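You operate a simulated robot arm through the tools that you are given. There is no shell and no other tool.

Carry out the task below with a simulated robot arm. There is one attempt and no reset: what you move stays moved.

TASK
Drive the table foot's pad screw home; put the foot in the drawer.
Fine: the screwdriver goes back in its hole; the foot stands in the half by the pull; shut the bench drawer. Where these are worked on the way, their far stop is far enough and under half their travel is too little: bench drawer.

Only the result counts: the job must be done as asked and must still hold three seconds after the hand-in. Knocking over, shifting, dropping, spilling or breaking anything else fails it.

THE ROBOT
A 6-joint arm with a three-finger gripper, fixed in place. Base frame: the origin is on the floor under the middle of its stand, x ahead of it, y to its left, z up. Units: m, degrees, N and s.
It reaches about 1.213 m from its shoulder. Its first joint turns from -166.0 to 166.0 degrees. Payload 4.89 kg.
Tool frame: the origin (TCP) lies between the finger pads and is the grasp point; the fingertips stand 0.03 m ahead of it; z points along the fingers, y is the line along which they close. The gripper opens to 0.164 m; its body begins 0.125 m behind the TCP.
Orientation is that of the tool frame in the base frame, as a unit quaternion [w, x, y, z]. With the fingers straight down and closing along the base's y, the tool's x points along the base's -x, its y along +y and its z along -z.

THE INTERFACE
- The arm moves only by the tool servo_tool. Its argument "steps" is a list of rows, each an object (a shift or turn left out is 0, a gripper value left out holds the last) with "rotation": the turn, a rotation vector about the tool's x, y, z in units of 8 degrees (1.0 is 8 degrees), a list of three; "translation": the shift along the tool's x, y, z in units of 25 mm (1.0 is 25 mm), a list of three; "jaw": the gripper command, from -1 (shut) to 1 (fully open), values between in proportion. In form: [{"rotation": [wx, wy, wz], "translation": [dx, dy, dz], "jaw": jaw}, ...]. A call has 1 to 20 rows; each row shifts and turns the commanded pose from where the row before left it, along the tool's axes as they then stand. A call with a number of a shift or a turn outside -1 to 1 is refused whole. A row lasts 0.2 s, in which the tool goes at most 0.05 m and 8.6 degrees; a call with a longer step from one row to the next is refused whole, and so is a gripper value outside its range. Where a pose cannot be reached the arm comes as near as it can. A force on the tool above 90 N (or 10 N above the force at the start of the call, whichever is more), or a blocked arm, ends the call early, and 0.2 s more pass. Each finger travels about 0.108 m/s and halts on what it meets, pressing with about 21 N; the grip force reading is that of the motor and also rises with nothing between the fingers. The clock runs only during rows and for 0.2 s after the last one: add rows that do not move to give the fingers time. It gives the time, the measured TCP pose, the force on the tool (base axes), the opening and the grip force at its end, in the units of the frame above (readings bear some noise), with the torque about the TCP (base axes, N m) and any sound that the robot's microphone picked up.
- Cameras (640 x 400 px; columns grow to the right, rows downward): "scene" is fixed at [0.2026, -0.6542, 1.5361]; the picture's right is [0.90, -0.43, 0.00], its down [-0.15, -0.32, -0.93] and it looks along [0.40, 0.84, -0.36] (base axes); focal length 317 px, centre (320, 200). "wrist" rides on the gripper at [0.076, -0.002, -0.152] in the tool frame; the picture's right is [0.02, 1.00, 0.00], its down [-0.88, 0.02, -0.47] and it looks along [-0.47, 0.01, 0.88] (tool axes); focal length 247 px, centre (320, 200).
- get_image(camera): a new picture of that camera. It takes no simulated time.
- lift_body(by): moves the trunk up (or, below 0, down) by that many m; the arm rides with it, the base frame stays. It gives what a move gives, with no picture.
- measure_at(camera, pixels): for up to 12 pixels [column, row] of the newest picture of that camera ("zoom" is the newest enlarged one), the place [x, y, z] in the base frame of the surface seen there, good to about 0.003 m, but the place of the scene camera against the robot may be out by one fixed shift of up to 0.018 m in any direction. It takes no simulated time.
- close_up(camera, box): a new picture of the part [left, top, right, bottom] of that camera's present view, enlarged. It takes no simulated time.
- sign_off(): hands the job in; it is judged then, once.

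Leave the gripper open and the arm clear of the work at the hand-in unless told otherwise.

The tools are called after "Call:" as name(argument=value, ...) on one line, values as JSON. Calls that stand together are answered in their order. servo_tool: Moves the arm, as the interface text tells. Its arguments: {"type":"object","properties":{"steps":{"type":"array","items":{"type":"object","properties":{"rotation":{"type":"array","items":{"type":"number"}},"translation":{"type":"array","items":{"type":"number"}},"jaw":{"type":"number"}}}}},"required":["steps"]} The other tools are called the same way: lift_body (by) moves the trunk up or down; get_image (camera) takes a picture; measure_at (camera, pixels) gives the place of the surface under pixels of a picture; close_up (camera, box) takes an enlarged picture of a part of a camera's view; sign_off () hands the job in.

At the start:

```text
time_s: 0.0
ee_pos: [0.4512, 0.3796, 1.3444]
tool_rot: [0.0, 0.0, 1.0, 0.0]
wrist_force: [0.5, -1.6, 0.0]
moment: [-0.04, 0.01, -0.01]
grip_width: 0.1641
finger_force: 0.1
trunk travel left (down, up): [-0.2, 0.19]
```

scene: 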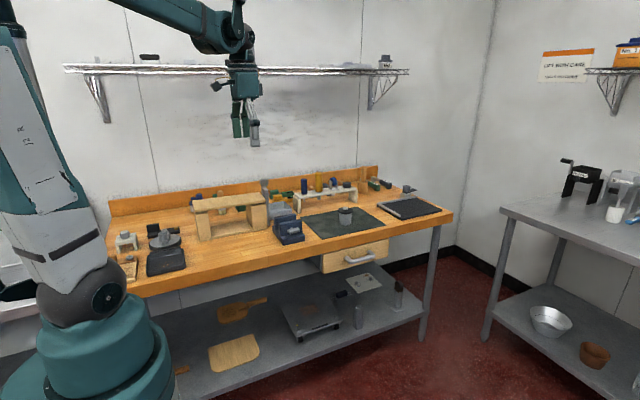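
wrist: 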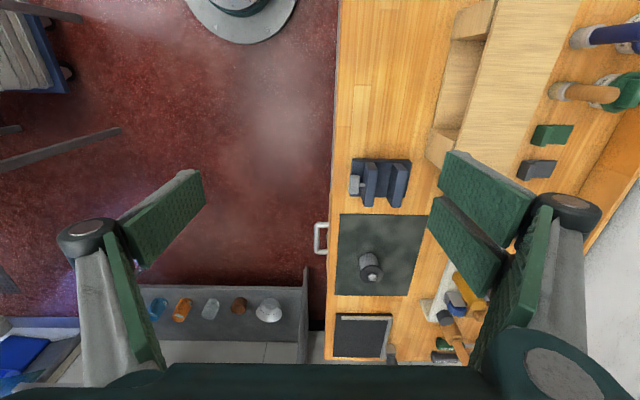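

I start by looking at the bench more closely: the foot on the mat near scene pixel (345,215), the tool rack near (325,190), and the drawer at (355,257).

Call:
close_up(camera="scene", box=[250, 160, 450, 285])

Call:
close_up(camera="wrist", box=[300, 140, 540, 370])

```text
3.20 times, centred on (350, 222) of scene
```

zoom: 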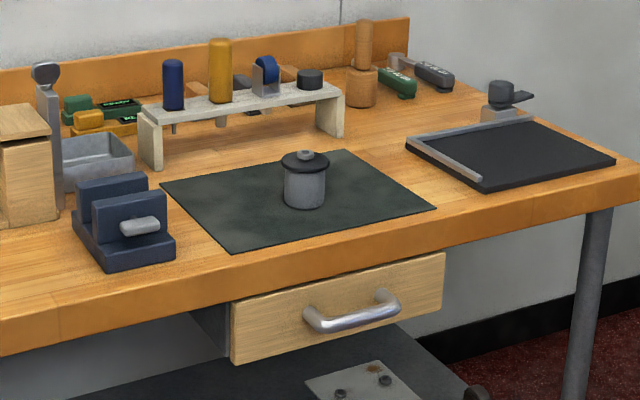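

```text
1.74 times, centred on (420, 255) of wrist
```

zoom: 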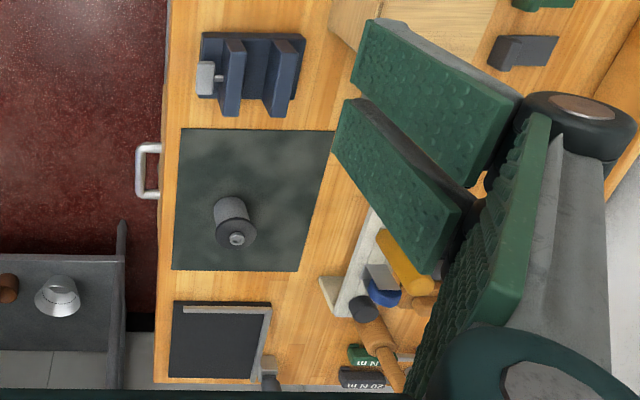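

Next I zoom in on the rack with the tool handles and on the foot, to tell which tool is the screwdriver and what the screw head looks like.

Call:
close_up(camera="scene", box=[285, 165, 365, 215])

Call:
close_up(camera="scene", box=[315, 195, 375, 235])

Call:
close_up(camera="scene", box=[305, 225, 405, 285])

Call:
close_up(camera="scene", box=[100, 170, 300, 290])

```text
8.00 times, centred on (325, 190) of scene
```

zoom: 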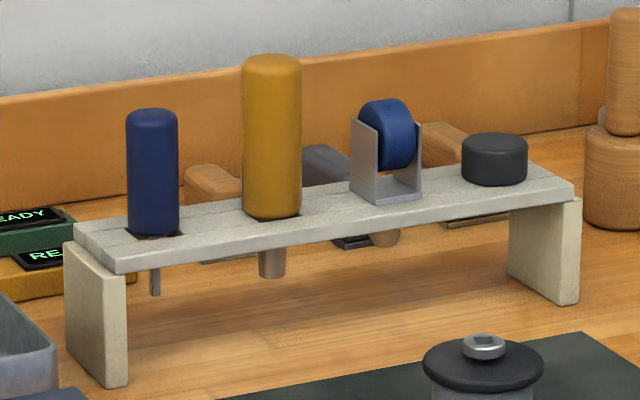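

```text
10.00 times, centred on (345, 215) of scene
```

zoom: 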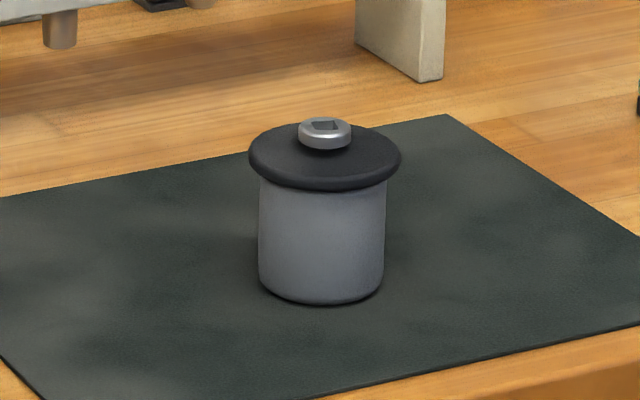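

```text
6.40 times, centred on (355, 255) of scene
```

zoom: 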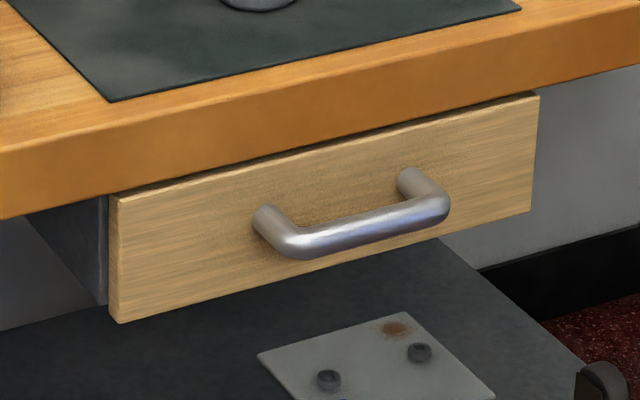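

```text
3.20 times, centred on (200, 230) of scene
```

zoom: 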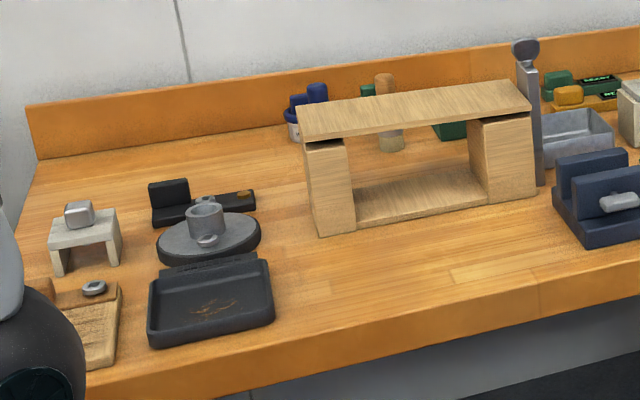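

The screw has a square recess and stands proud of the foot's black pad. The rack holds a navy handle with a thin shank and a yellow handle with a thick one. I measure the key places with both cameras.

Call:
measure_at(camera="wrist", pixels=[[371, 275], [369, 262], [350, 250], [400, 250], [320, 238], [335, 300], [360, 330], [380, 180], [430, 310], [465, 310], [450, 300], [362, 178]])

Call:
get_image(camera="scene")

Call:
measure_at(camera="scene", pixels=[[345, 208], [345, 218], [304, 187], [319, 182], [304, 193], [319, 191], [345, 225], [362, 258], [330, 265], [380, 250], [297, 195], [353, 188]])

```text
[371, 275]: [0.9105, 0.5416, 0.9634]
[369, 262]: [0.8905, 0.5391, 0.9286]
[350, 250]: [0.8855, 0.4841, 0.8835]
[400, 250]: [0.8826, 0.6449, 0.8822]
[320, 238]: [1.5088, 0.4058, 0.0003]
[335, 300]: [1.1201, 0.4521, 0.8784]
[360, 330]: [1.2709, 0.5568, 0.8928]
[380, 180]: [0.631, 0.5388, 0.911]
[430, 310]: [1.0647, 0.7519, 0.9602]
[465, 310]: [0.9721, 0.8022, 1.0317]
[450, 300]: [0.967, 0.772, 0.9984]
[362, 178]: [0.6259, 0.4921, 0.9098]
```

```text
taken
```

scene: 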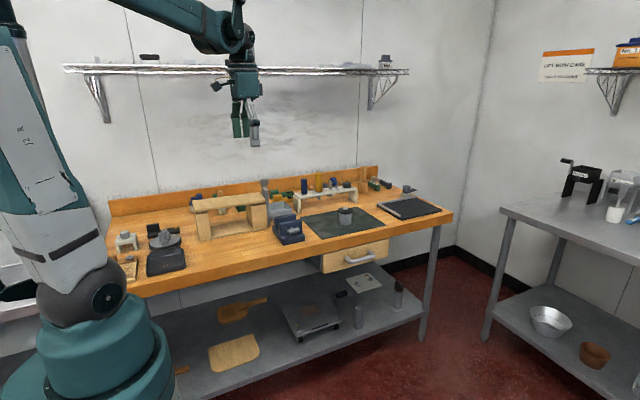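

```text
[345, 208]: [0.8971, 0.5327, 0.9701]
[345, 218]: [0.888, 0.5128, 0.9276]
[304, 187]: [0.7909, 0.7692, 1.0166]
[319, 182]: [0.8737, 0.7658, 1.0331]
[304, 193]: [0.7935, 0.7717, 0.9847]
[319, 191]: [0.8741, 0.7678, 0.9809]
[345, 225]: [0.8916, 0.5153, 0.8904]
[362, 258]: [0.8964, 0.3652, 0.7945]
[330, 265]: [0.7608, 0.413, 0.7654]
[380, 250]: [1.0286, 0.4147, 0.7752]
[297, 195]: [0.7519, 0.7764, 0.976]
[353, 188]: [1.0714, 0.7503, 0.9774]
```

Measurements put the screw top near (0.91, 0.54, 0.963) and the navy handle near (0.79, 0.77, 1.02). The drawer bar is near (0.90, 0.365, 0.79). I raise no obstacles here, so I move the gripper above the bench at about (0.80, 0.60, 1.25) for a closer wrist view.

Call:
servo_tool(steps=[{"translation": [-1, 0.63, 0.27]}, {"translation": [-1, 0.63, 0.27]}, {"translation": [-1, 0.63, 0.27]}, {"translation": [-1, 0.63, 0.27]}, {"translation": [-1, 0.63, 0.27]}, {"translation": [-1, 0.63, 0.27]}, {"translation": [-1, 0.63, 0.27]}, {"translation": [-1, 0.63, 0.27]}, {"translation": [-1, 0.63, 0.27]}, {"translation": [-1, 0.63, 0.27]}, {"translation": [-1, 0.63, 0.27]}, {"translation": [-1, 0.63, 0.27]}, {"translation": [-1, 0.63, 0.27]}, {"translation": [-1, 0.63, 0.27]}, {}])

Call:
get_image(camera="wrist")

Call:
get_image(camera="scene")

```text
time_s: 3.2
ee_pos: [0.8022, 0.6017, 1.2471]
tool_rot: [-0.001, 0.001, 1.0, 0.0]
wrist_force: [0.9, 0.2, -0.3]
moment: [-0.12, 0.17, 0.0]
grip_width: 0.1642
finger_force: 0.1
trunk travel left (down, up): [-0.2, 0.19]
```

```text
taken
```

wrist: 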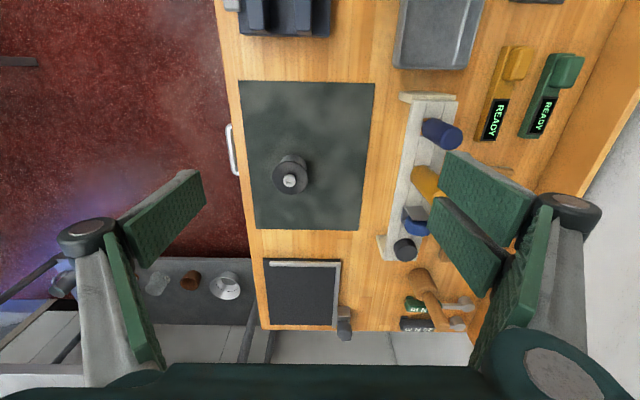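

```text
taken
```

scene: 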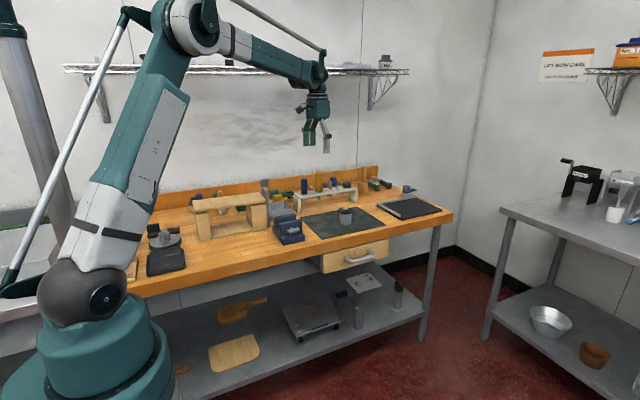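

The wrist view now shows the foot at (290,178), the navy handle at (443,133) and the yellow one at (428,183). I zoom in on both areas.

Call:
close_up(camera="wrist", box=[380, 80, 500, 155])

Call:
measure_at(camera="wrist", pixels=[[450, 136], [428, 126], [440, 131], [290, 181], [285, 165], [405, 100], [455, 100], [385, 245], [410, 150], [424, 152], [233, 150], [230, 130]])

Call:
close_up(camera="wrist", box=[250, 140, 330, 210])

```text
5.33 times, centred on (440, 118) of wrist
```

zoom: 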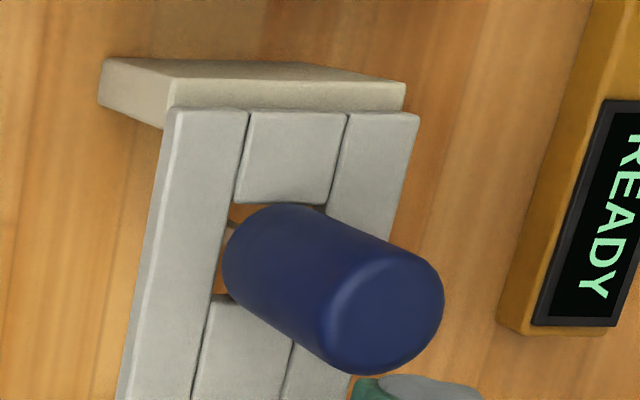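

```text
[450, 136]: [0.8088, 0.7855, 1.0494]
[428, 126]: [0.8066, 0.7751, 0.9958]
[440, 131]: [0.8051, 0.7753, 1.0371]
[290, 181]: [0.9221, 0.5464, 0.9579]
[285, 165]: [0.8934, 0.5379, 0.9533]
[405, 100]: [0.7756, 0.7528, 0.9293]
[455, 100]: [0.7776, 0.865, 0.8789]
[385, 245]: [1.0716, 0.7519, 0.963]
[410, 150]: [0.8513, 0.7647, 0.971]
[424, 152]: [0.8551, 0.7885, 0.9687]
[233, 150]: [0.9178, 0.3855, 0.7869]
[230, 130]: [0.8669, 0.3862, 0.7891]
```

```text
5.71 times, centred on (290, 175) of wrist
```

zoom: 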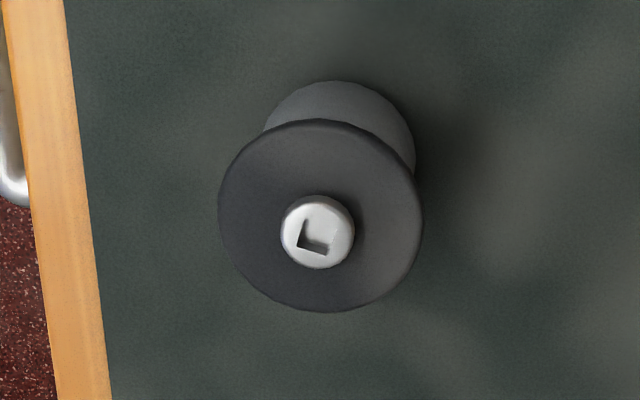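

The screw head shows a square recess roughly 10 mm wide, and the navy tool's thin shank looks like the match. I check the other tools and the shank below the rack more closely before committing.

Call:
close_up(camera="wrist", box=[370, 240, 490, 335])

Call:
close_up(camera="wrist", box=[460, 30, 600, 180])

Call:
close_up(camera="scene", box=[294, 174, 334, 206])

Call:
measure_at(camera="zoom", pixels=[[165, 350], [165, 330], [165, 380], [390, 320], [375, 330], [405, 330], [100, 230], [220, 230], [160, 130], [160, 230], [240, 150], [500, 240]])

```text
4.21 times, centred on (430, 288) of wrist
```

zoom: 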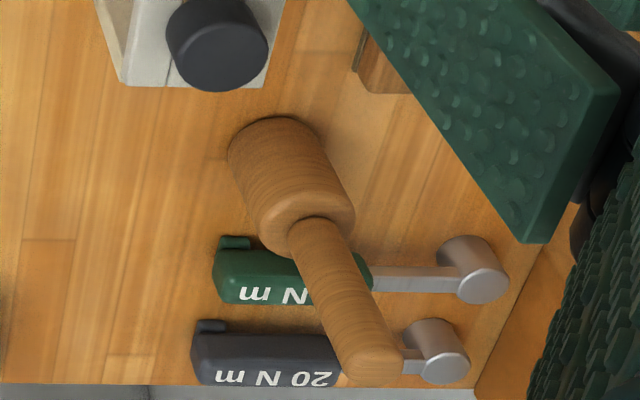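

```text
2.67 times, centred on (530, 105) of wrist
```

zoom: 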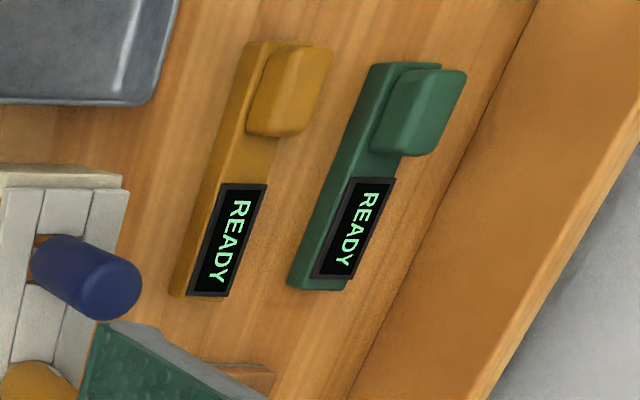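

```text
12.50 times, centred on (314, 190) of scene
```

zoom: 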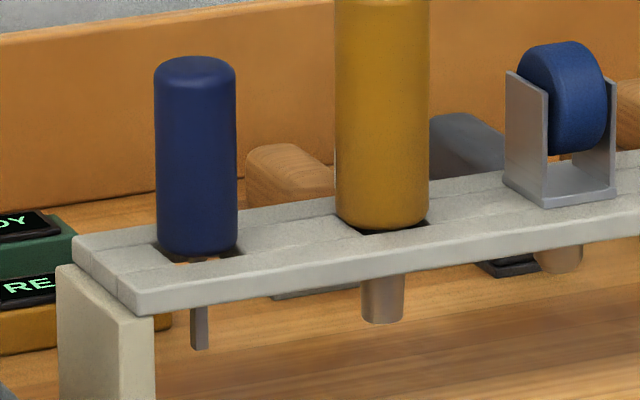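

```text
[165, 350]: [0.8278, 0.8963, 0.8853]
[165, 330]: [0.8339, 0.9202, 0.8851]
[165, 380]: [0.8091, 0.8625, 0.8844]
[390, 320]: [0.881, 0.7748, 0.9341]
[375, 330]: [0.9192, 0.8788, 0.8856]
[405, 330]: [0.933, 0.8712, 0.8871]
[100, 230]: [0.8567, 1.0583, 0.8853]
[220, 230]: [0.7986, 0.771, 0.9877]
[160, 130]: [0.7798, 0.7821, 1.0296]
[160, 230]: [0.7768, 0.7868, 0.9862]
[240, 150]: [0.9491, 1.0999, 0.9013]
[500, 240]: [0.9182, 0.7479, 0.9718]
```

The navy tool has a square shank whose tip shows at zoom (200,350), so it matches the square recess. I measure the shank in this zoom.

Call:
close_up(camera="scene", box=[300, 176, 320, 204])

Call:
measure_at(camera="zoom", pixels=[[150, 340], [145, 320], [150, 300], [155, 330]])

```text
14.29 times, centred on (310, 190) of scene
```

zoom: 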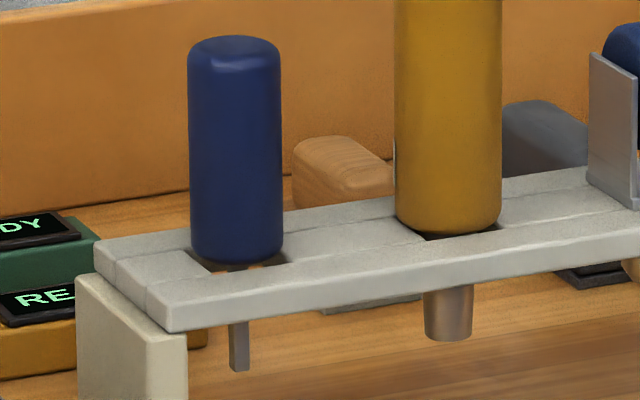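

```text
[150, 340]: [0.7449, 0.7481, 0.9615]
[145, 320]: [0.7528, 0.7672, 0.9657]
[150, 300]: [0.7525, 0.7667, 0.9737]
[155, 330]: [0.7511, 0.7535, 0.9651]
```

The zoom is wider than the box I asked for, so the shank sits at zoom (239,345). I measure there.

Call:
measure_at(camera="zoom", pixels=[[239, 330], [239, 345], [239, 360], [239, 368], [235, 345], [245, 345], [190, 100], [280, 100], [235, 50], [235, 240], [235, 150], [450, 325]])

```text
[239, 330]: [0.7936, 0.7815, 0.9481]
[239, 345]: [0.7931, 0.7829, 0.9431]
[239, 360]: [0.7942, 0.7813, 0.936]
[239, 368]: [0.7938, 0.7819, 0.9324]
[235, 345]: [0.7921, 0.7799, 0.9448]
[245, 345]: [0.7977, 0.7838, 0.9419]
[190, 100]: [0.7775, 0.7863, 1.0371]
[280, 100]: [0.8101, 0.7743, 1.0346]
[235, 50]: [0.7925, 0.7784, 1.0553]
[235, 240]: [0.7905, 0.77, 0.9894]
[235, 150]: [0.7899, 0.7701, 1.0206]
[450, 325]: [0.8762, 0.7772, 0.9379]
```

In the scene camera's frame the shank stands at x≈0.794, y≈0.785, tip z≈0.931, with a handle about 34 mm thick. Now I get the same from the wrist camera by moving it nearer: TCP to about (0.73, 0.78, 1.17), looking ahead at the rack's end.

Call:
servo_tool(steps=[{"translation": [0.5, 1, 0.4]}, {"translation": [0.5, 1, 0.4]}, {"translation": [0.5, 1, 0.4]}, {"translation": [0.5, 1, 0.4]}, {"translation": [0.5, 1, 0.4]}, {"translation": [0.5, 1, 0.4]}, {"translation": [0.5, 1, 0.4]}, {}])

Call:
get_image(camera="wrist")

```text
time_s: 5.0
ee_pos: [0.7123, 0.7765, 1.1769]
tool_rot: [0.0, 0.0, 1.0, 0.0]
wrist_force: [-1.0, -0.2, 0.2]
moment: [-0.09, -0.06, 0.0]
grip_width: 0.1642
finger_force: 0.0
trunk travel left (down, up): [-0.2, 0.19]
```

```text
taken
```

wrist: 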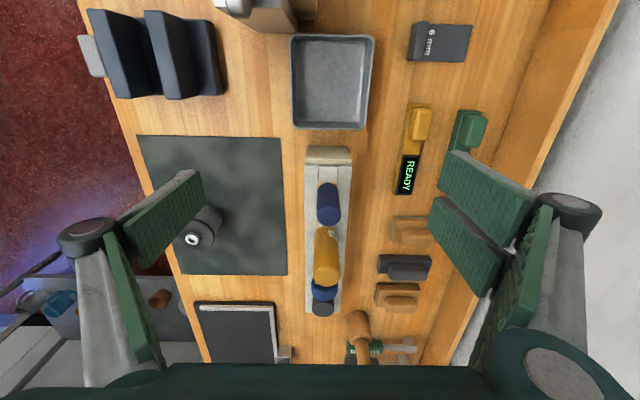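

The navy handle is now at wrist (328,203). I zoom and measure its outline, plus the hole around it.

Call:
close_up(camera="wrist", box=[288, 165, 368, 235])

```text
5.71 times, centred on (328, 200) of wrist
```

zoom: 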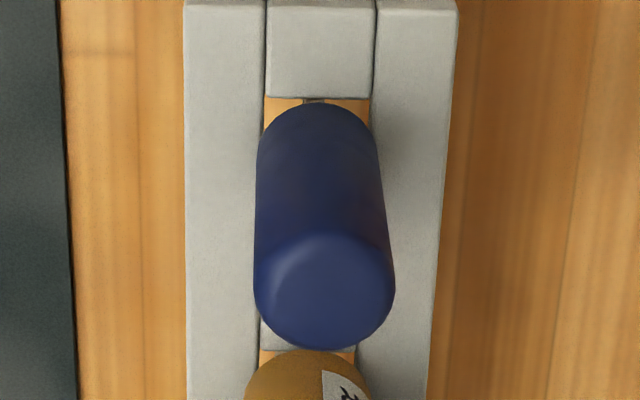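

Call:
measure_at(camera="zoom", pixels=[[325, 290], [265, 290], [385, 290], [325, 340], [325, 240], [318, 180], [262, 180], [376, 180], [225, 150], [410, 150], [318, 50], [312, 100]])

Call:
measure_at(camera="wrist", pixels=[[195, 240], [196, 236], [203, 210], [215, 225], [180, 230], [160, 140], [282, 140], [180, 272], [288, 275], [120, 100]])

```text
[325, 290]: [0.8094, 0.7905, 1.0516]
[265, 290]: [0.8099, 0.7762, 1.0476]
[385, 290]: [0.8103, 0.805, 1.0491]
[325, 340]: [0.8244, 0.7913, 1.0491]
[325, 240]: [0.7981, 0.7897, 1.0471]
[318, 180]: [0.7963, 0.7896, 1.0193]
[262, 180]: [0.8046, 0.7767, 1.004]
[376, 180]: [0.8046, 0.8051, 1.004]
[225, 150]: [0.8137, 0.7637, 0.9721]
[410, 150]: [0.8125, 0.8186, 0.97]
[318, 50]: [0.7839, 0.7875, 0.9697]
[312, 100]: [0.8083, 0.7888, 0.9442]
```

```text
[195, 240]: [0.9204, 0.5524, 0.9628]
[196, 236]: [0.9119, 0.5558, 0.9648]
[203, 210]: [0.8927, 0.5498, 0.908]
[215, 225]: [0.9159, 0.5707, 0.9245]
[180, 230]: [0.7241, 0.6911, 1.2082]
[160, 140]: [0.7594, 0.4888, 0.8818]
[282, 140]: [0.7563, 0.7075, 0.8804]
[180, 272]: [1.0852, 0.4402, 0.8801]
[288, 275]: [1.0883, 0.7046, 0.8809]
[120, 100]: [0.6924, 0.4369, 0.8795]
```

The handle axis is at about (0.811, 0.790), its top at z 1.051, and the rack top at z 0.970. Before I reach in, I measure where the fingers themselves are, so that they clear the yellow handle.

Call:
measure_at(camera="wrist", pixels=[[450, 155], [440, 185], [530, 195], [432, 205], [430, 225], [490, 290], [500, 260], [185, 175], [200, 205], [125, 225], [140, 262], [130, 300]])

Call:
close_up(camera="scene", box=[270, 80, 350, 160])

Call:
measure_at(camera="wrist", pixels=[[328, 255], [316, 255], [340, 255], [328, 280], [328, 240], [322, 300], [328, 265]])

```text
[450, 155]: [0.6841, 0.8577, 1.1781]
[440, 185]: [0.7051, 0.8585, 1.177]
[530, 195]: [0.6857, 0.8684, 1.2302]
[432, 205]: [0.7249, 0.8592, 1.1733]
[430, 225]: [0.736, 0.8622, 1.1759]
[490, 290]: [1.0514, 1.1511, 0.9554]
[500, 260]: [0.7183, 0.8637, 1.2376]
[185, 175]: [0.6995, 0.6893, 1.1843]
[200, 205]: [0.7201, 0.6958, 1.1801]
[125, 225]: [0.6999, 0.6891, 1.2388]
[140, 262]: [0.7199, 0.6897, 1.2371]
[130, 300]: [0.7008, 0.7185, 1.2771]
```

```text
5.00 times, centred on (310, 120) of scene
```

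zoom: 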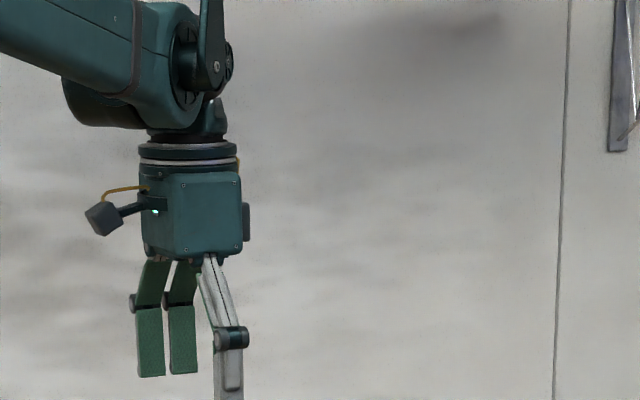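

```text
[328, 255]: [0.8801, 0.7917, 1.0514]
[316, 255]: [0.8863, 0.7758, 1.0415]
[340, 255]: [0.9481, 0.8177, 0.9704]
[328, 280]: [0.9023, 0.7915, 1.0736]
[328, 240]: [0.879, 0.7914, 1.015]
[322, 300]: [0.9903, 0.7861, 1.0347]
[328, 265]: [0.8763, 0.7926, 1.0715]
```

The fingers occupy only ±0.03 m in x about the TCP, so they clear the yellow handle. I move over the navy handle at (0.811, 0.790), narrow the jaw to about 0.08 m, and go partway down.

Call:
servo_tool(steps=[{"translation": [-1, 0.14, 0], "jaw": 0.0}, {"translation": [-1, 0.14, 0]}, {"translation": [-1, 0.13, 0]}, {"translation": [-0.95, 0.13, 0]}, {}, {"translation": [0, 0, 1]}, {"translation": [0, 0, 1]}, {}])

Call:
get_image(camera="wrist")

Call:
close_up(camera="scene", box=[270, 130, 370, 210])

```text
time_s: 6.8
ee_pos: [0.8141, 0.7868, 1.1269]
tool_rot: [0.0, 0.0, 1.0, -0.001]
wrist_force: [0.7, 0.1, 0.2]
moment: [-0.02, 0.06, 0.02]
grip_width: 0.0819
finger_force: 0.0
trunk travel left (down, up): [-0.2, 0.19]
```

```text
taken
```

wrist: 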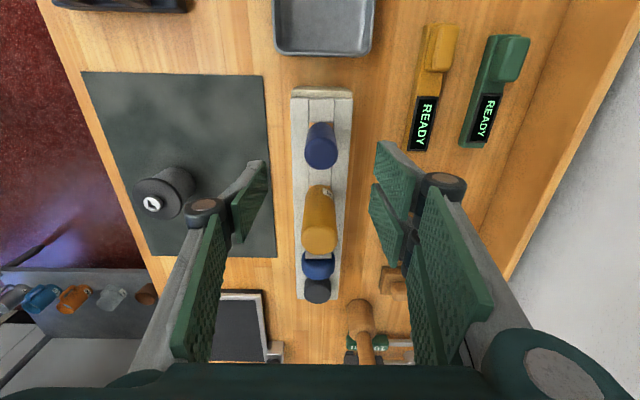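

```text
5.00 times, centred on (320, 170) of scene
```

zoom: 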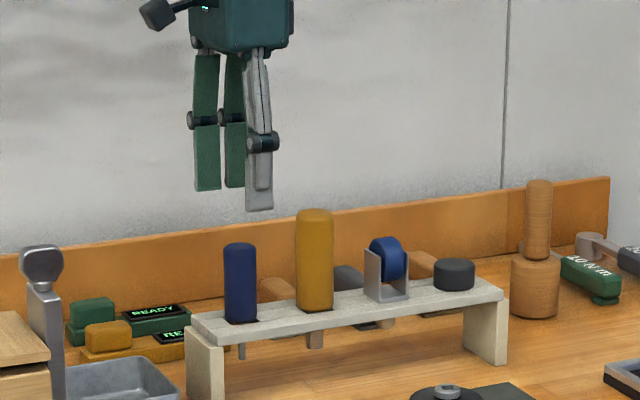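

The TCP reads (0.814, 0.787, 1.127). I measure the handle once more from here to confirm its axis.

Call:
close_up(camera="wrist", box=[285, 105, 360, 175])

Call:
measure_at(camera="wrist", pixels=[[322, 155], [308, 155], [335, 155], [322, 166], [322, 145], [321, 130], [309, 135], [333, 135], [310, 110], [330, 110], [300, 130], [342, 130]])

```text
5.71 times, centred on (322, 140) of wrist
```

zoom: 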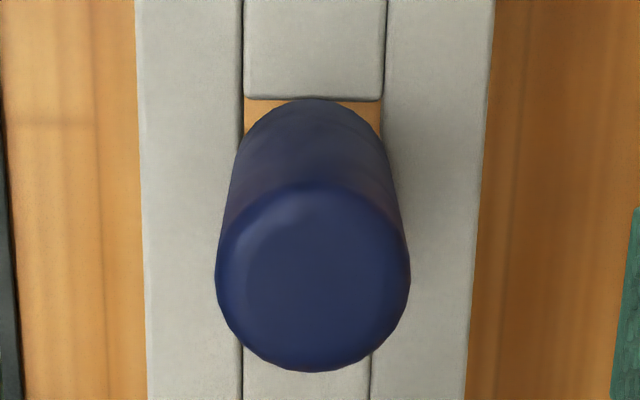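

```text
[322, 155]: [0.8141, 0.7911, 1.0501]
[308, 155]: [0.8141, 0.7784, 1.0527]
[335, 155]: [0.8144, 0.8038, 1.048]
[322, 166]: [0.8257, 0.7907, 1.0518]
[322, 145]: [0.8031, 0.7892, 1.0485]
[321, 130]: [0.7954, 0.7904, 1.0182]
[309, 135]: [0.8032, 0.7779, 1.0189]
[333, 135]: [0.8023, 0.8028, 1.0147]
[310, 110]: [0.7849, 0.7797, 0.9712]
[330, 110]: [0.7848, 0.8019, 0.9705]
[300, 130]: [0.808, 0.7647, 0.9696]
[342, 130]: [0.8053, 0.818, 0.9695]
```

The handle axis is confirmed at (0.812, 0.790). I descend to TCP z ≈ 1.015 with a +1.5 mm y correction, leaving the fingertips about 15 mm above the rack, then read the pose.

Call:
servo_tool(steps=[{"translation": [0, 0.05, 1]}, {"translation": [0, 0, 1]}, {"translation": [0, 0, 1]}, {"translation": [0, 0, 1]}, {"translation": [0, 0, 0.5]}, {}])

Call:
servo_tool(steps=[{}])

Call:
get_image(camera="wrist")

Call:
close_up(camera="scene", box=[270, 150, 350, 210])

```text
time_s: 8.2
ee_pos: [0.8127, 0.7912, 1.0158]
tool_rot: [0.0, -0.001, 1.0, 0.001]
wrist_force: [0.5, -0.7, 0.7]
moment: [0.01, 0.0, 0.01]
grip_width: 0.082
finger_force: 0.0
trunk travel left (down, up): [-0.2, 0.19]
```

```text
time_s: 8.6
ee_pos: [0.8126, 0.7904, 1.0162]
tool_rot: [0.001, 0.0, 1.0, 0.001]
wrist_force: [0.5, 0.1, 0.6]
moment: [0.04, -0.01, 0.03]
grip_width: 0.0819
finger_force: 0.0
trunk travel left (down, up): [-0.2, 0.19]
```

```text
taken
```

wrist: 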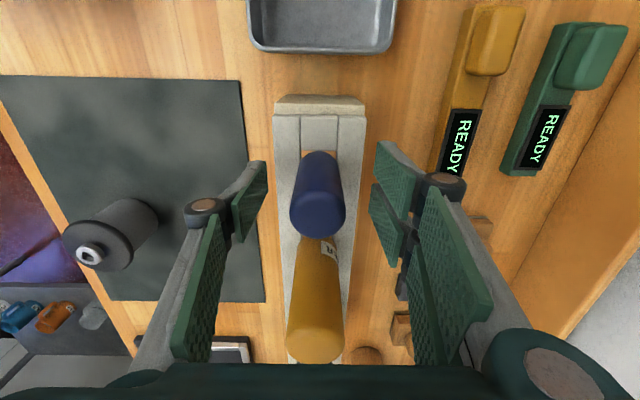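

```text
6.67 times, centred on (310, 180) of scene
```

zoom: 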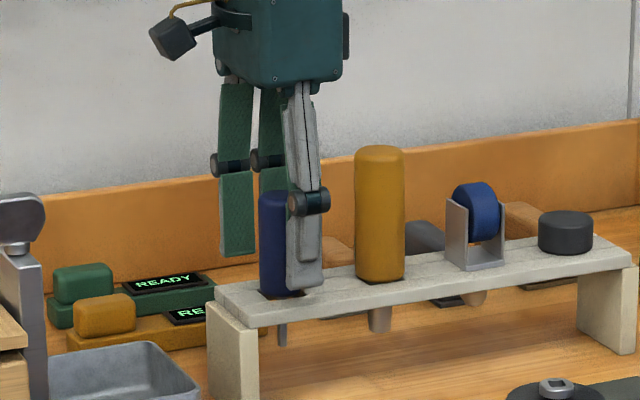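

The fingers straddle the navy handle at TCP (0.8126, 0.7905, 1.016), and the yellow handle is clear. I close the jaw on the handle.

Call:
servo_tool(steps=[{"jaw": -0.3}, {"jaw": -0.6}, {"jaw": -1}, {}, {}, {}])

Call:
servo_tool(steps=[{}])

Call:
get_image(camera="wrist")

```text
time_s: 10.0
ee_pos: [0.8132, 0.7922, 1.0173]
tool_rot: [0.0, 0.0, 1.0, 0.0]
wrist_force: [0.5, 0.2, 0.7]
moment: [0.01, 0.02, 0.0]
grip_width: 0.0316
finger_force: 20.8
trunk travel left (down, up): [-0.2, 0.19]
```

```text
time_s: 10.4
ee_pos: [0.8136, 0.7907, 1.0157]
tool_rot: [0.001, 0.0, 1.0, -0.001]
wrist_force: [-0.2, 0.7, -0.1]
moment: [-0.01, 0.0, 0.02]
grip_width: 0.032
finger_force: 21.6
trunk travel left (down, up): [-0.2, 0.19]
```

```text
taken
```

wrist: 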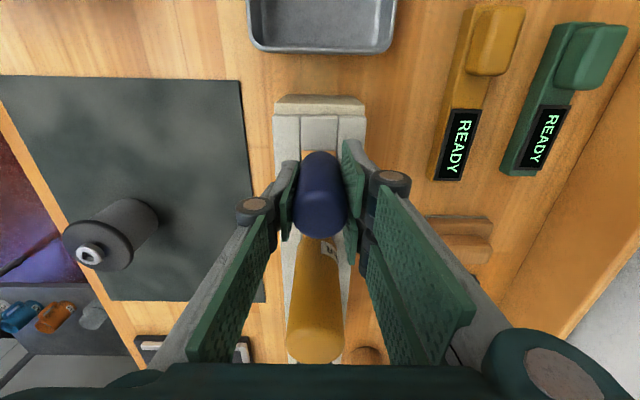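

The grip holds at 0.032 m with 21 N. I lift straight up about 0.12 m, gently at first.

Call:
servo_tool(steps=[{"translation": [0, 0, -0.2]}, {"translation": [0, 0, -0.4]}, {"translation": [0, 0, -0.6]}, {"translation": [0, 0, -0.8]}, {"translation": [0, 0, -1]}, {"translation": [0, 0, -1]}, {"translation": [0, 0, -1]}, {}, {}])

Call:
close_up(camera="scene", box=[270, 120, 350, 200])

Call:
get_image(camera="wrist")

```text
time_s: 12.4
ee_pos: [0.8127, 0.7893, 1.1416]
tool_rot: [0.0, 0.0, 1.0, 0.0]
wrist_force: [0.8, -0.1, -1.2]
moment: [0.04, 0.02, 0.02]
grip_width: 0.0318
finger_force: 20.8
trunk travel left (down, up): [-0.2, 0.19]
```

```text
5.00 times, centred on (310, 160) of scene
```

zoom: 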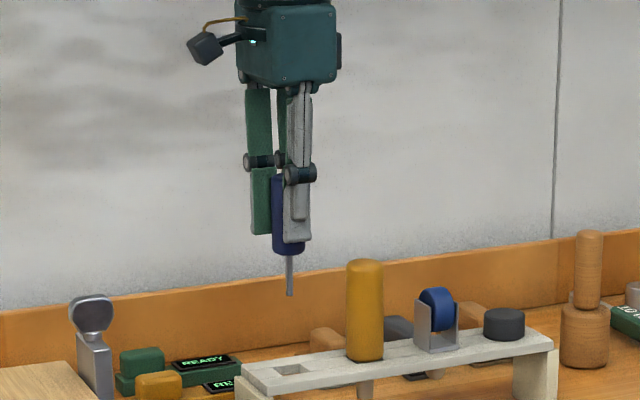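

```text
taken
```

wrist: 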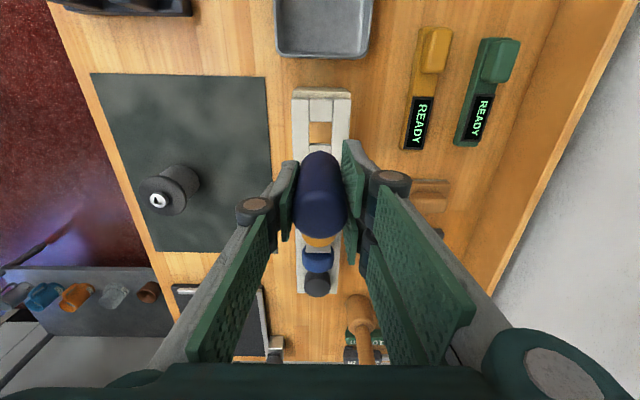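

The screwdriver is out and hanging straight. I measure the empty hole with the wrist camera at (320,133), and compare the shank tip and the screw in the scene camera's frame.

Call:
close_up(camera="wrist", box=[290, 80, 360, 160])

Call:
measure_at(camera="wrist", pixels=[[308, 120], [333, 121], [308, 148], [318, 118], [303, 133], [337, 133], [320, 133], [158, 201], [150, 195], [166, 195], [160, 207], [170, 205]])

Call:
close_up(camera="scene", box=[290, 160, 320, 185])

```text
5.00 times, centred on (325, 120) of wrist
```

zoom: 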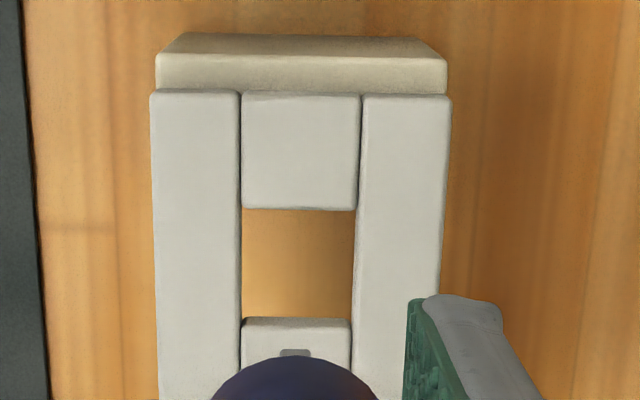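

```text
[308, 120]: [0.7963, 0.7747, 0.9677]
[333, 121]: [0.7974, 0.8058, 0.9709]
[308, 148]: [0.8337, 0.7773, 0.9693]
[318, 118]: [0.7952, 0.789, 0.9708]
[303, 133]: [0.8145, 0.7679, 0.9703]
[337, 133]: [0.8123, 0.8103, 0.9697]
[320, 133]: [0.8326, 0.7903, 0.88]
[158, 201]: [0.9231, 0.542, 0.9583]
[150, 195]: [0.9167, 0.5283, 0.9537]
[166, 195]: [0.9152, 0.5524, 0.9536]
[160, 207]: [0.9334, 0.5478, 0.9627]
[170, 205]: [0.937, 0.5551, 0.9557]
```

```text
16.00 times, centred on (305, 172) of scene
```

zoom: 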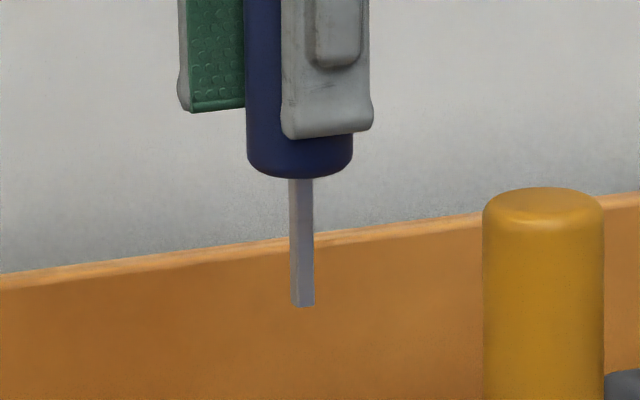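

The shank is square, about 6 mm, and its turn about the vertical matters. I zoom in hard on the shank tip and on the screw recess to read both angles.

Call:
close_up(camera="scene", box=[299, 174, 309, 181])

Call:
close_up(camera="scene", box=[340, 204, 354, 213])

Call:
close_up(camera="wrist", box=[140, 190, 176, 213])

```text
16.00 times, centred on (304, 178) of scene
```

zoom: 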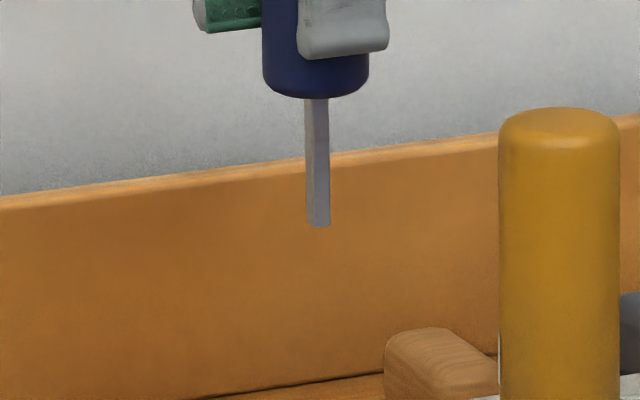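

```text
16.00 times, centred on (347, 208) of scene
```

zoom: 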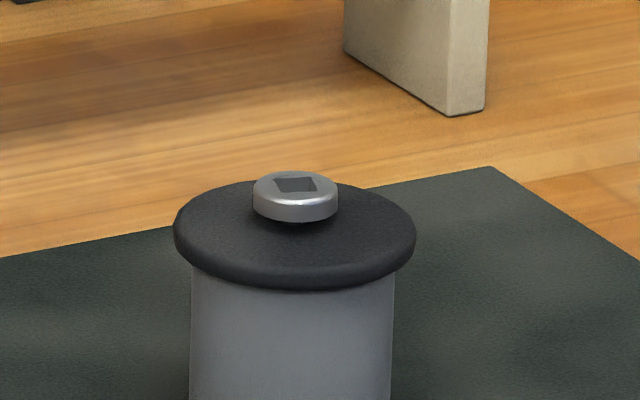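

```text
16.00 times, centred on (158, 202) of wrist
```

zoom: 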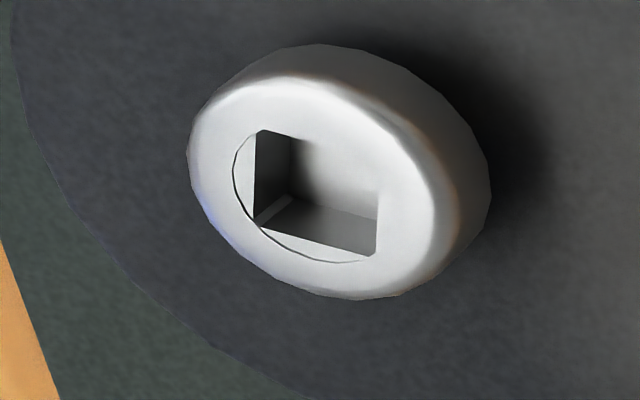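

The recess square measures about 10 mm and is turned roughly -18° from the base axes. I carry the screwdriver over the foot to about (0.921, 0.546, 1.10), staying well above everything.

Call:
servo_tool(steps=[{"translation": [-0.43, -0.98, 0]}, {"translation": [-0.43, -0.98, 0]}, {"translation": [-0.43, -0.98, 0]}, {"translation": [-0.43, -0.98, 0]}, {"translation": [-0.43, -0.98, 0]}, {"translation": [-0.43, -0.98, 0]}, {"translation": [-0.43, -0.98, 0]}, {"translation": [-0.43, -0.98, 0]}, {"translation": [-0.43, -0.98, 0.8]}, {"translation": [-0.43, -0.98, 0.8]}, {}, {}])

Call:
servo_tool(steps=[{}])

Call:
close_up(camera="scene", box=[325, 185, 365, 210])

Call:
get_image(camera="wrist")

```text
time_s: 15.0
ee_pos: [0.9239, 0.5459, 1.1015]
tool_rot: [0.001, 0.0, 1.0, 0.001]
wrist_force: [1.3, -1.5, -0.8]
moment: [0.08, 0.06, 0.0]
grip_width: 0.032
finger_force: 20.9
trunk travel left (down, up): [-0.2, 0.19]
```

```text
time_s: 15.4
ee_pos: [0.922, 0.5462, 1.1009]
tool_rot: [0.0, 0.0, 1.0, -0.001]
wrist_force: [-0.2, 0.2, -0.6]
moment: [-0.03, -0.05, -0.03]
grip_width: 0.0319
finger_force: 20.6
trunk travel left (down, up): [-0.2, 0.19]
```

```text
16.00 times, centred on (345, 198) of scene
```

zoom: 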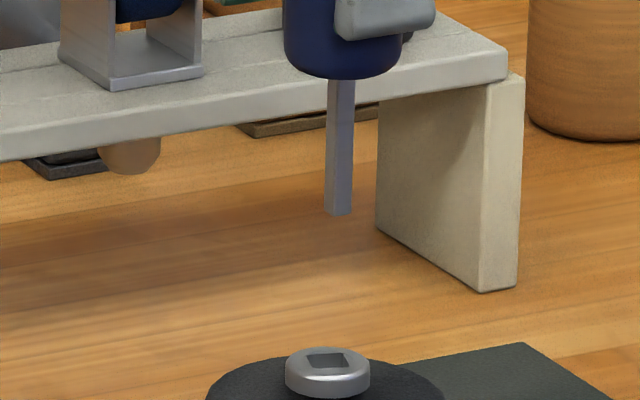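

```text
taken
```

wrist: 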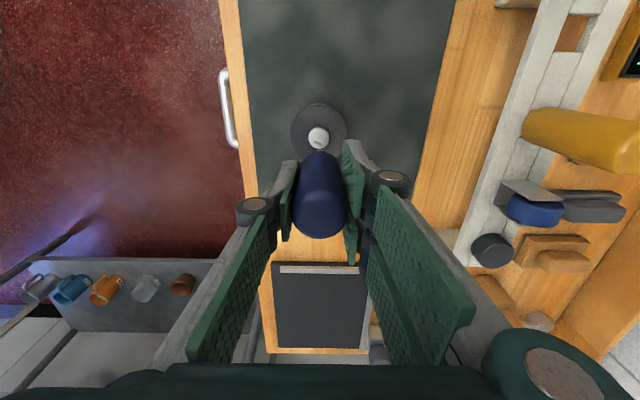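

The tip hangs about 48 mm above the screw. The shank looks near 6 mm and the recess near 10 mm, a loose fit, so I check what the yellow tool is, including the label on it, before going on.

Call:
close_up(camera="wrist", box=[500, 90, 640, 230])

Call:
close_up(camera="scene", box=[304, 168, 334, 204])

Call:
close_up(camera="wrist", box=[300, 115, 340, 155])

```text
2.86 times, centred on (570, 160) of wrist
```

zoom: 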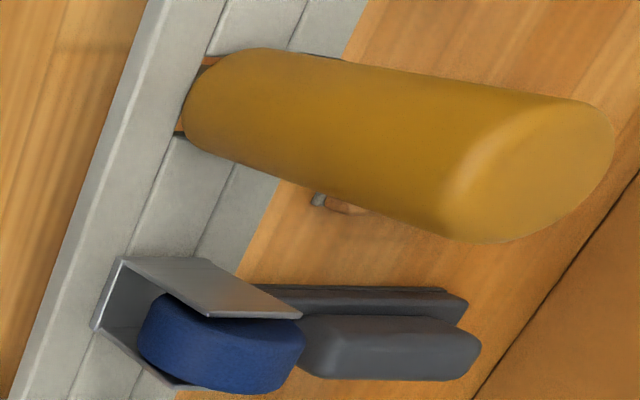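

```text
11.11 times, centred on (319, 186) of scene
```

zoom: 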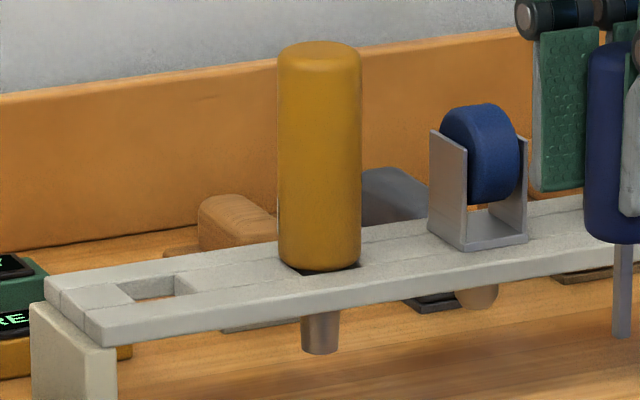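

```text
10.00 times, centred on (320, 135) of wrist
```

zoom: 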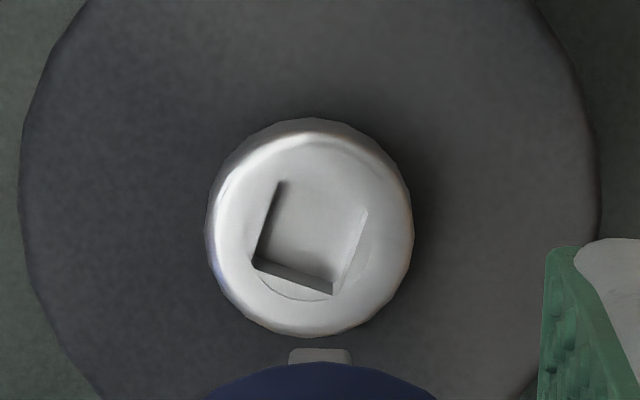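

The yellow tool is a wide round nut-driver, so the navy square driver is the right one. Its shank lies square with the tool axes, and the recess is turned about -18°. I turn the tool 18° clockwise, shift about 1 mm toward the recess centre, and lower 40 mm to just above the head.

Call:
servo_tool(steps=[{"rotation": [0, 0, 0.75], "translation": [0.05, -0.06, 0]}, {"rotation": [0, 0, 0.75]}, {"rotation": [0, 0, 0.75]}, {"translation": [0, 0, 0.8]}, {"translation": [0, 0, 0.8]}, {}, {}])

Call:
close_up(camera="scene", box=[325, 190, 365, 215])

Call:
close_up(camera="wrist", box=[300, 125, 340, 165])

```text
time_s: 17.0
ee_pos: [0.9208, 0.5435, 1.0636]
tool_rot: [0.0, 0.157, 0.988, 0.0]
wrist_force: [-0.1, 0.4, -1.2]
moment: [-0.01, 0.03, 0.0]
grip_width: 0.0315
finger_force: 21.1
trunk travel left (down, up): [-0.2, 0.19]
```

```text
16.00 times, centred on (345, 202) of scene
```

zoom: 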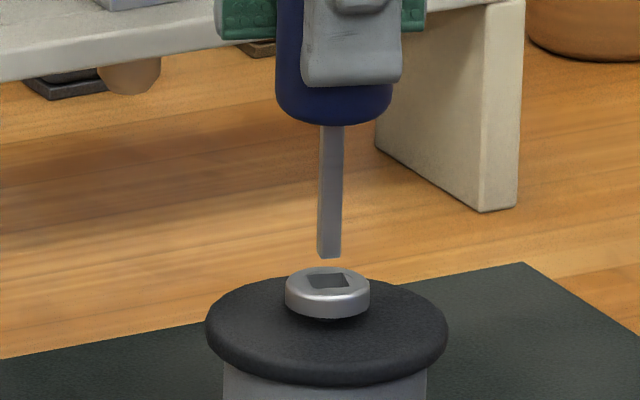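

```text
10.00 times, centred on (320, 145) of wrist
```

zoom: 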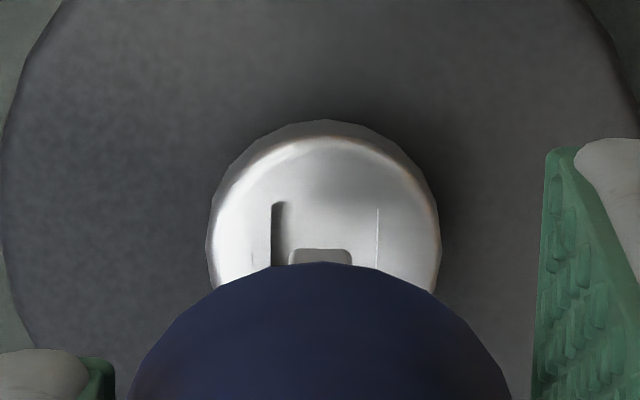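

The recess edges now run parallel with the shank in the wrist view, and the tip is centred sideways. I measure the tip and head heights in the scene zoom to get the gap.

Call:
close_up(camera="scene", box=[325, 190, 365, 215])

Call:
measure_at(camera="zoom", pixels=[[330, 255], [330, 245], [330, 225], [330, 150], [324, 255], [338, 255], [295, 280], [360, 280], [330, 293], [327, 270], [327, 281], [260, 320]])

```text
16.00 times, centred on (345, 202) of scene
```

zoom: 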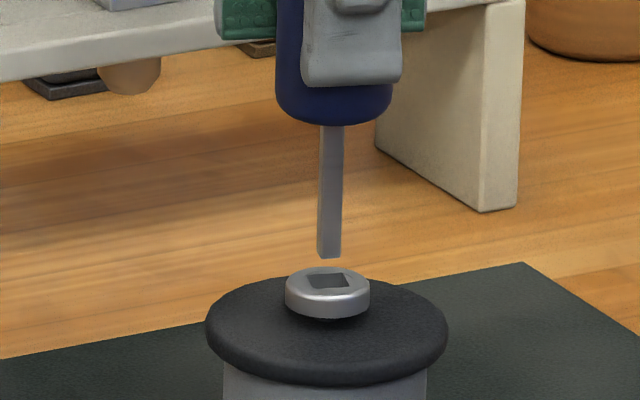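

```text
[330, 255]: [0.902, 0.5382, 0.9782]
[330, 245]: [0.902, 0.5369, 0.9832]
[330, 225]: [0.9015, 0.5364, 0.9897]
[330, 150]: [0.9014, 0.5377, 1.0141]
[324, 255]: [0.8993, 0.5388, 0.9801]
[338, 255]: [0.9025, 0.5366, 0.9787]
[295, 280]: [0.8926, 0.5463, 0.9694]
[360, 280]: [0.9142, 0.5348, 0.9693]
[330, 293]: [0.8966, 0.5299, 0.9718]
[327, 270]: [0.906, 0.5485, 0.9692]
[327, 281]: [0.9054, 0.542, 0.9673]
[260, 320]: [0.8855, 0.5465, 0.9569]
```

The tip is aligned with the head within about 1 mm and sits about 8.5 mm above it. I lower 10 mm in small steps, so the tip should enter the recess by about 1–2 mm, and watch the force.

Call:
servo_tool(steps=[{"translation": [0, 0, 0.12]}, {"translation": [0, 0, 0.12]}, {"translation": [0, 0, 0.08]}, {"translation": [0, 0, 0.08]}, {}])

Call:
close_up(camera="scene", box=[325, 190, 365, 215])

Call:
close_up(camera="wrist", box=[300, 125, 340, 165])

```text
time_s: 18.2
ee_pos: [0.9198, 0.5444, 1.0519]
tool_rot: [0.0, 0.156, 0.988, 0.0]
wrist_force: [0.2, -0.1, -1.3]
moment: [0.01, 0.01, 0.0]
grip_width: 0.032
finger_force: 20.9
trunk travel left (down, up): [-0.2, 0.19]
```

```text
16.00 times, centred on (345, 202) of scene
```

zoom: 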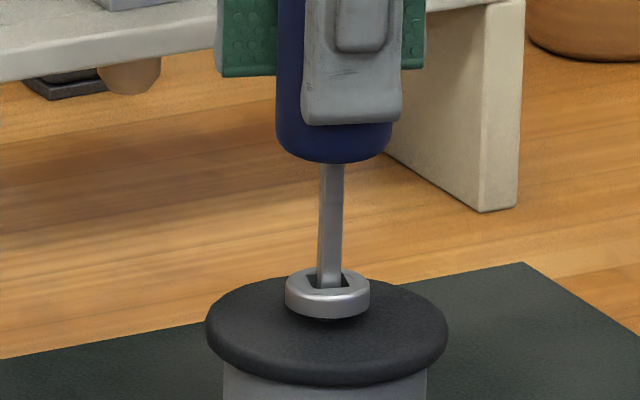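

```text
10.00 times, centred on (320, 145) of wrist
```

zoom: 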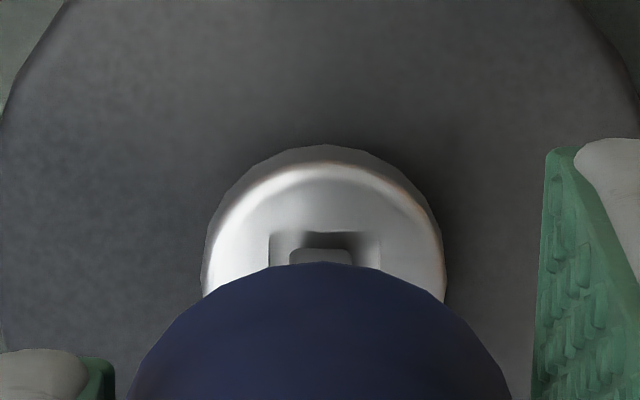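

The tip has entered the recess mouth and is centred within about half a millimetre, with no contact force yet. I keep lowering in 1.5 mm steps to find the floor.

Call:
servo_tool(steps=[{"translation": [0, 0.015, 0.06]}, {"translation": [0, 0, 0.06]}, {}])

Call:
servo_tool(steps=[{"translation": [0, 0, 0.06]}, {"translation": [0, 0, 0.04]}, {}])

Call:
close_up(camera="scene", box=[325, 190, 365, 215])

```text
time_s: 19.0
ee_pos: [0.922, 0.5445, 1.0502]
tool_rot: [-0.001, 0.157, 0.988, 0.001]
wrist_force: [0.0, 0.4, -1.1]
moment: [-0.04, 0.0, -0.01]
grip_width: 0.0317
finger_force: 20.6
trunk travel left (down, up): [-0.2, 0.19]
```

```text
time_s: 19.8
ee_pos: [0.9203, 0.5447, 1.0456]
tool_rot: [0.001, 0.156, 0.988, 0.0]
wrist_force: [0.8, -0.4, -0.7]
moment: [-0.02, 0.0, 0.02]
grip_width: 0.0318
finger_force: 20.5
trunk travel left (down, up): [-0.2, 0.19]
```

```text
16.00 times, centred on (345, 202) of scene
```

zoom: 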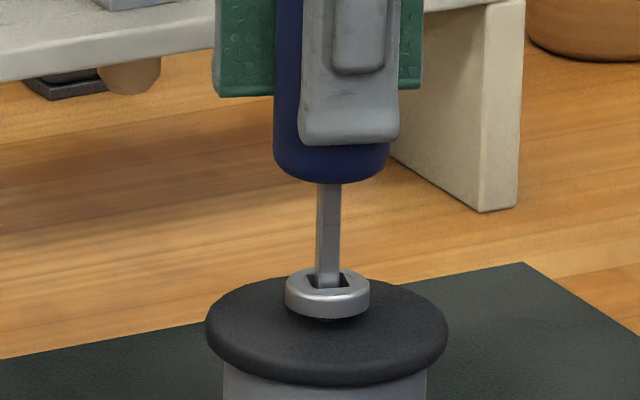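

The tip is about 6–7 mm into the recess, still without contact. I lower by 1 mm steps until the force shows.

Call:
servo_tool(steps=[{"translation": [0, 0, 0.04]}, {"translation": [0, 0, 0.04]}, {}])

Call:
servo_tool(steps=[{"translation": [0, 0, 0.04]}, {}])

Call:
servo_tool(steps=[{"translation": [0, 0, 0.04]}, {}])

```text
time_s: 20.6
ee_pos: [0.9204, 0.5445, 1.044]
tool_rot: [0.0, 0.156, 0.988, -0.001]
wrist_force: [1.9, 0.4, 2.7]
moment: [-0.04, -0.15, 0.01]
grip_width: 0.0321
finger_force: 20.6
trunk travel left (down, up): [-0.2, 0.19]
```

```text
time_s: 21.2
ee_pos: [0.92, 0.5449, 1.0445]
tool_rot: [0.0, 0.158, 0.987, 0.0]
wrist_force: [4.3, -0.8, 15.6]
moment: [-0.11, -0.4, -0.04]
grip_width: 0.032
finger_force: 20.5
trunk travel left (down, up): [-0.2, 0.19]
```

```text
time_s: 21.8
ee_pos: [0.9201, 0.5433, 1.0435]
tool_rot: [0.0, 0.156, 0.988, 0.0]
wrist_force: [-2.5, 0.3, 16.4]
moment: [0.1, 0.26, 0.01]
grip_width: 0.0321
finger_force: 20.9
trunk travel left (down, up): [-0.2, 0.19]
```

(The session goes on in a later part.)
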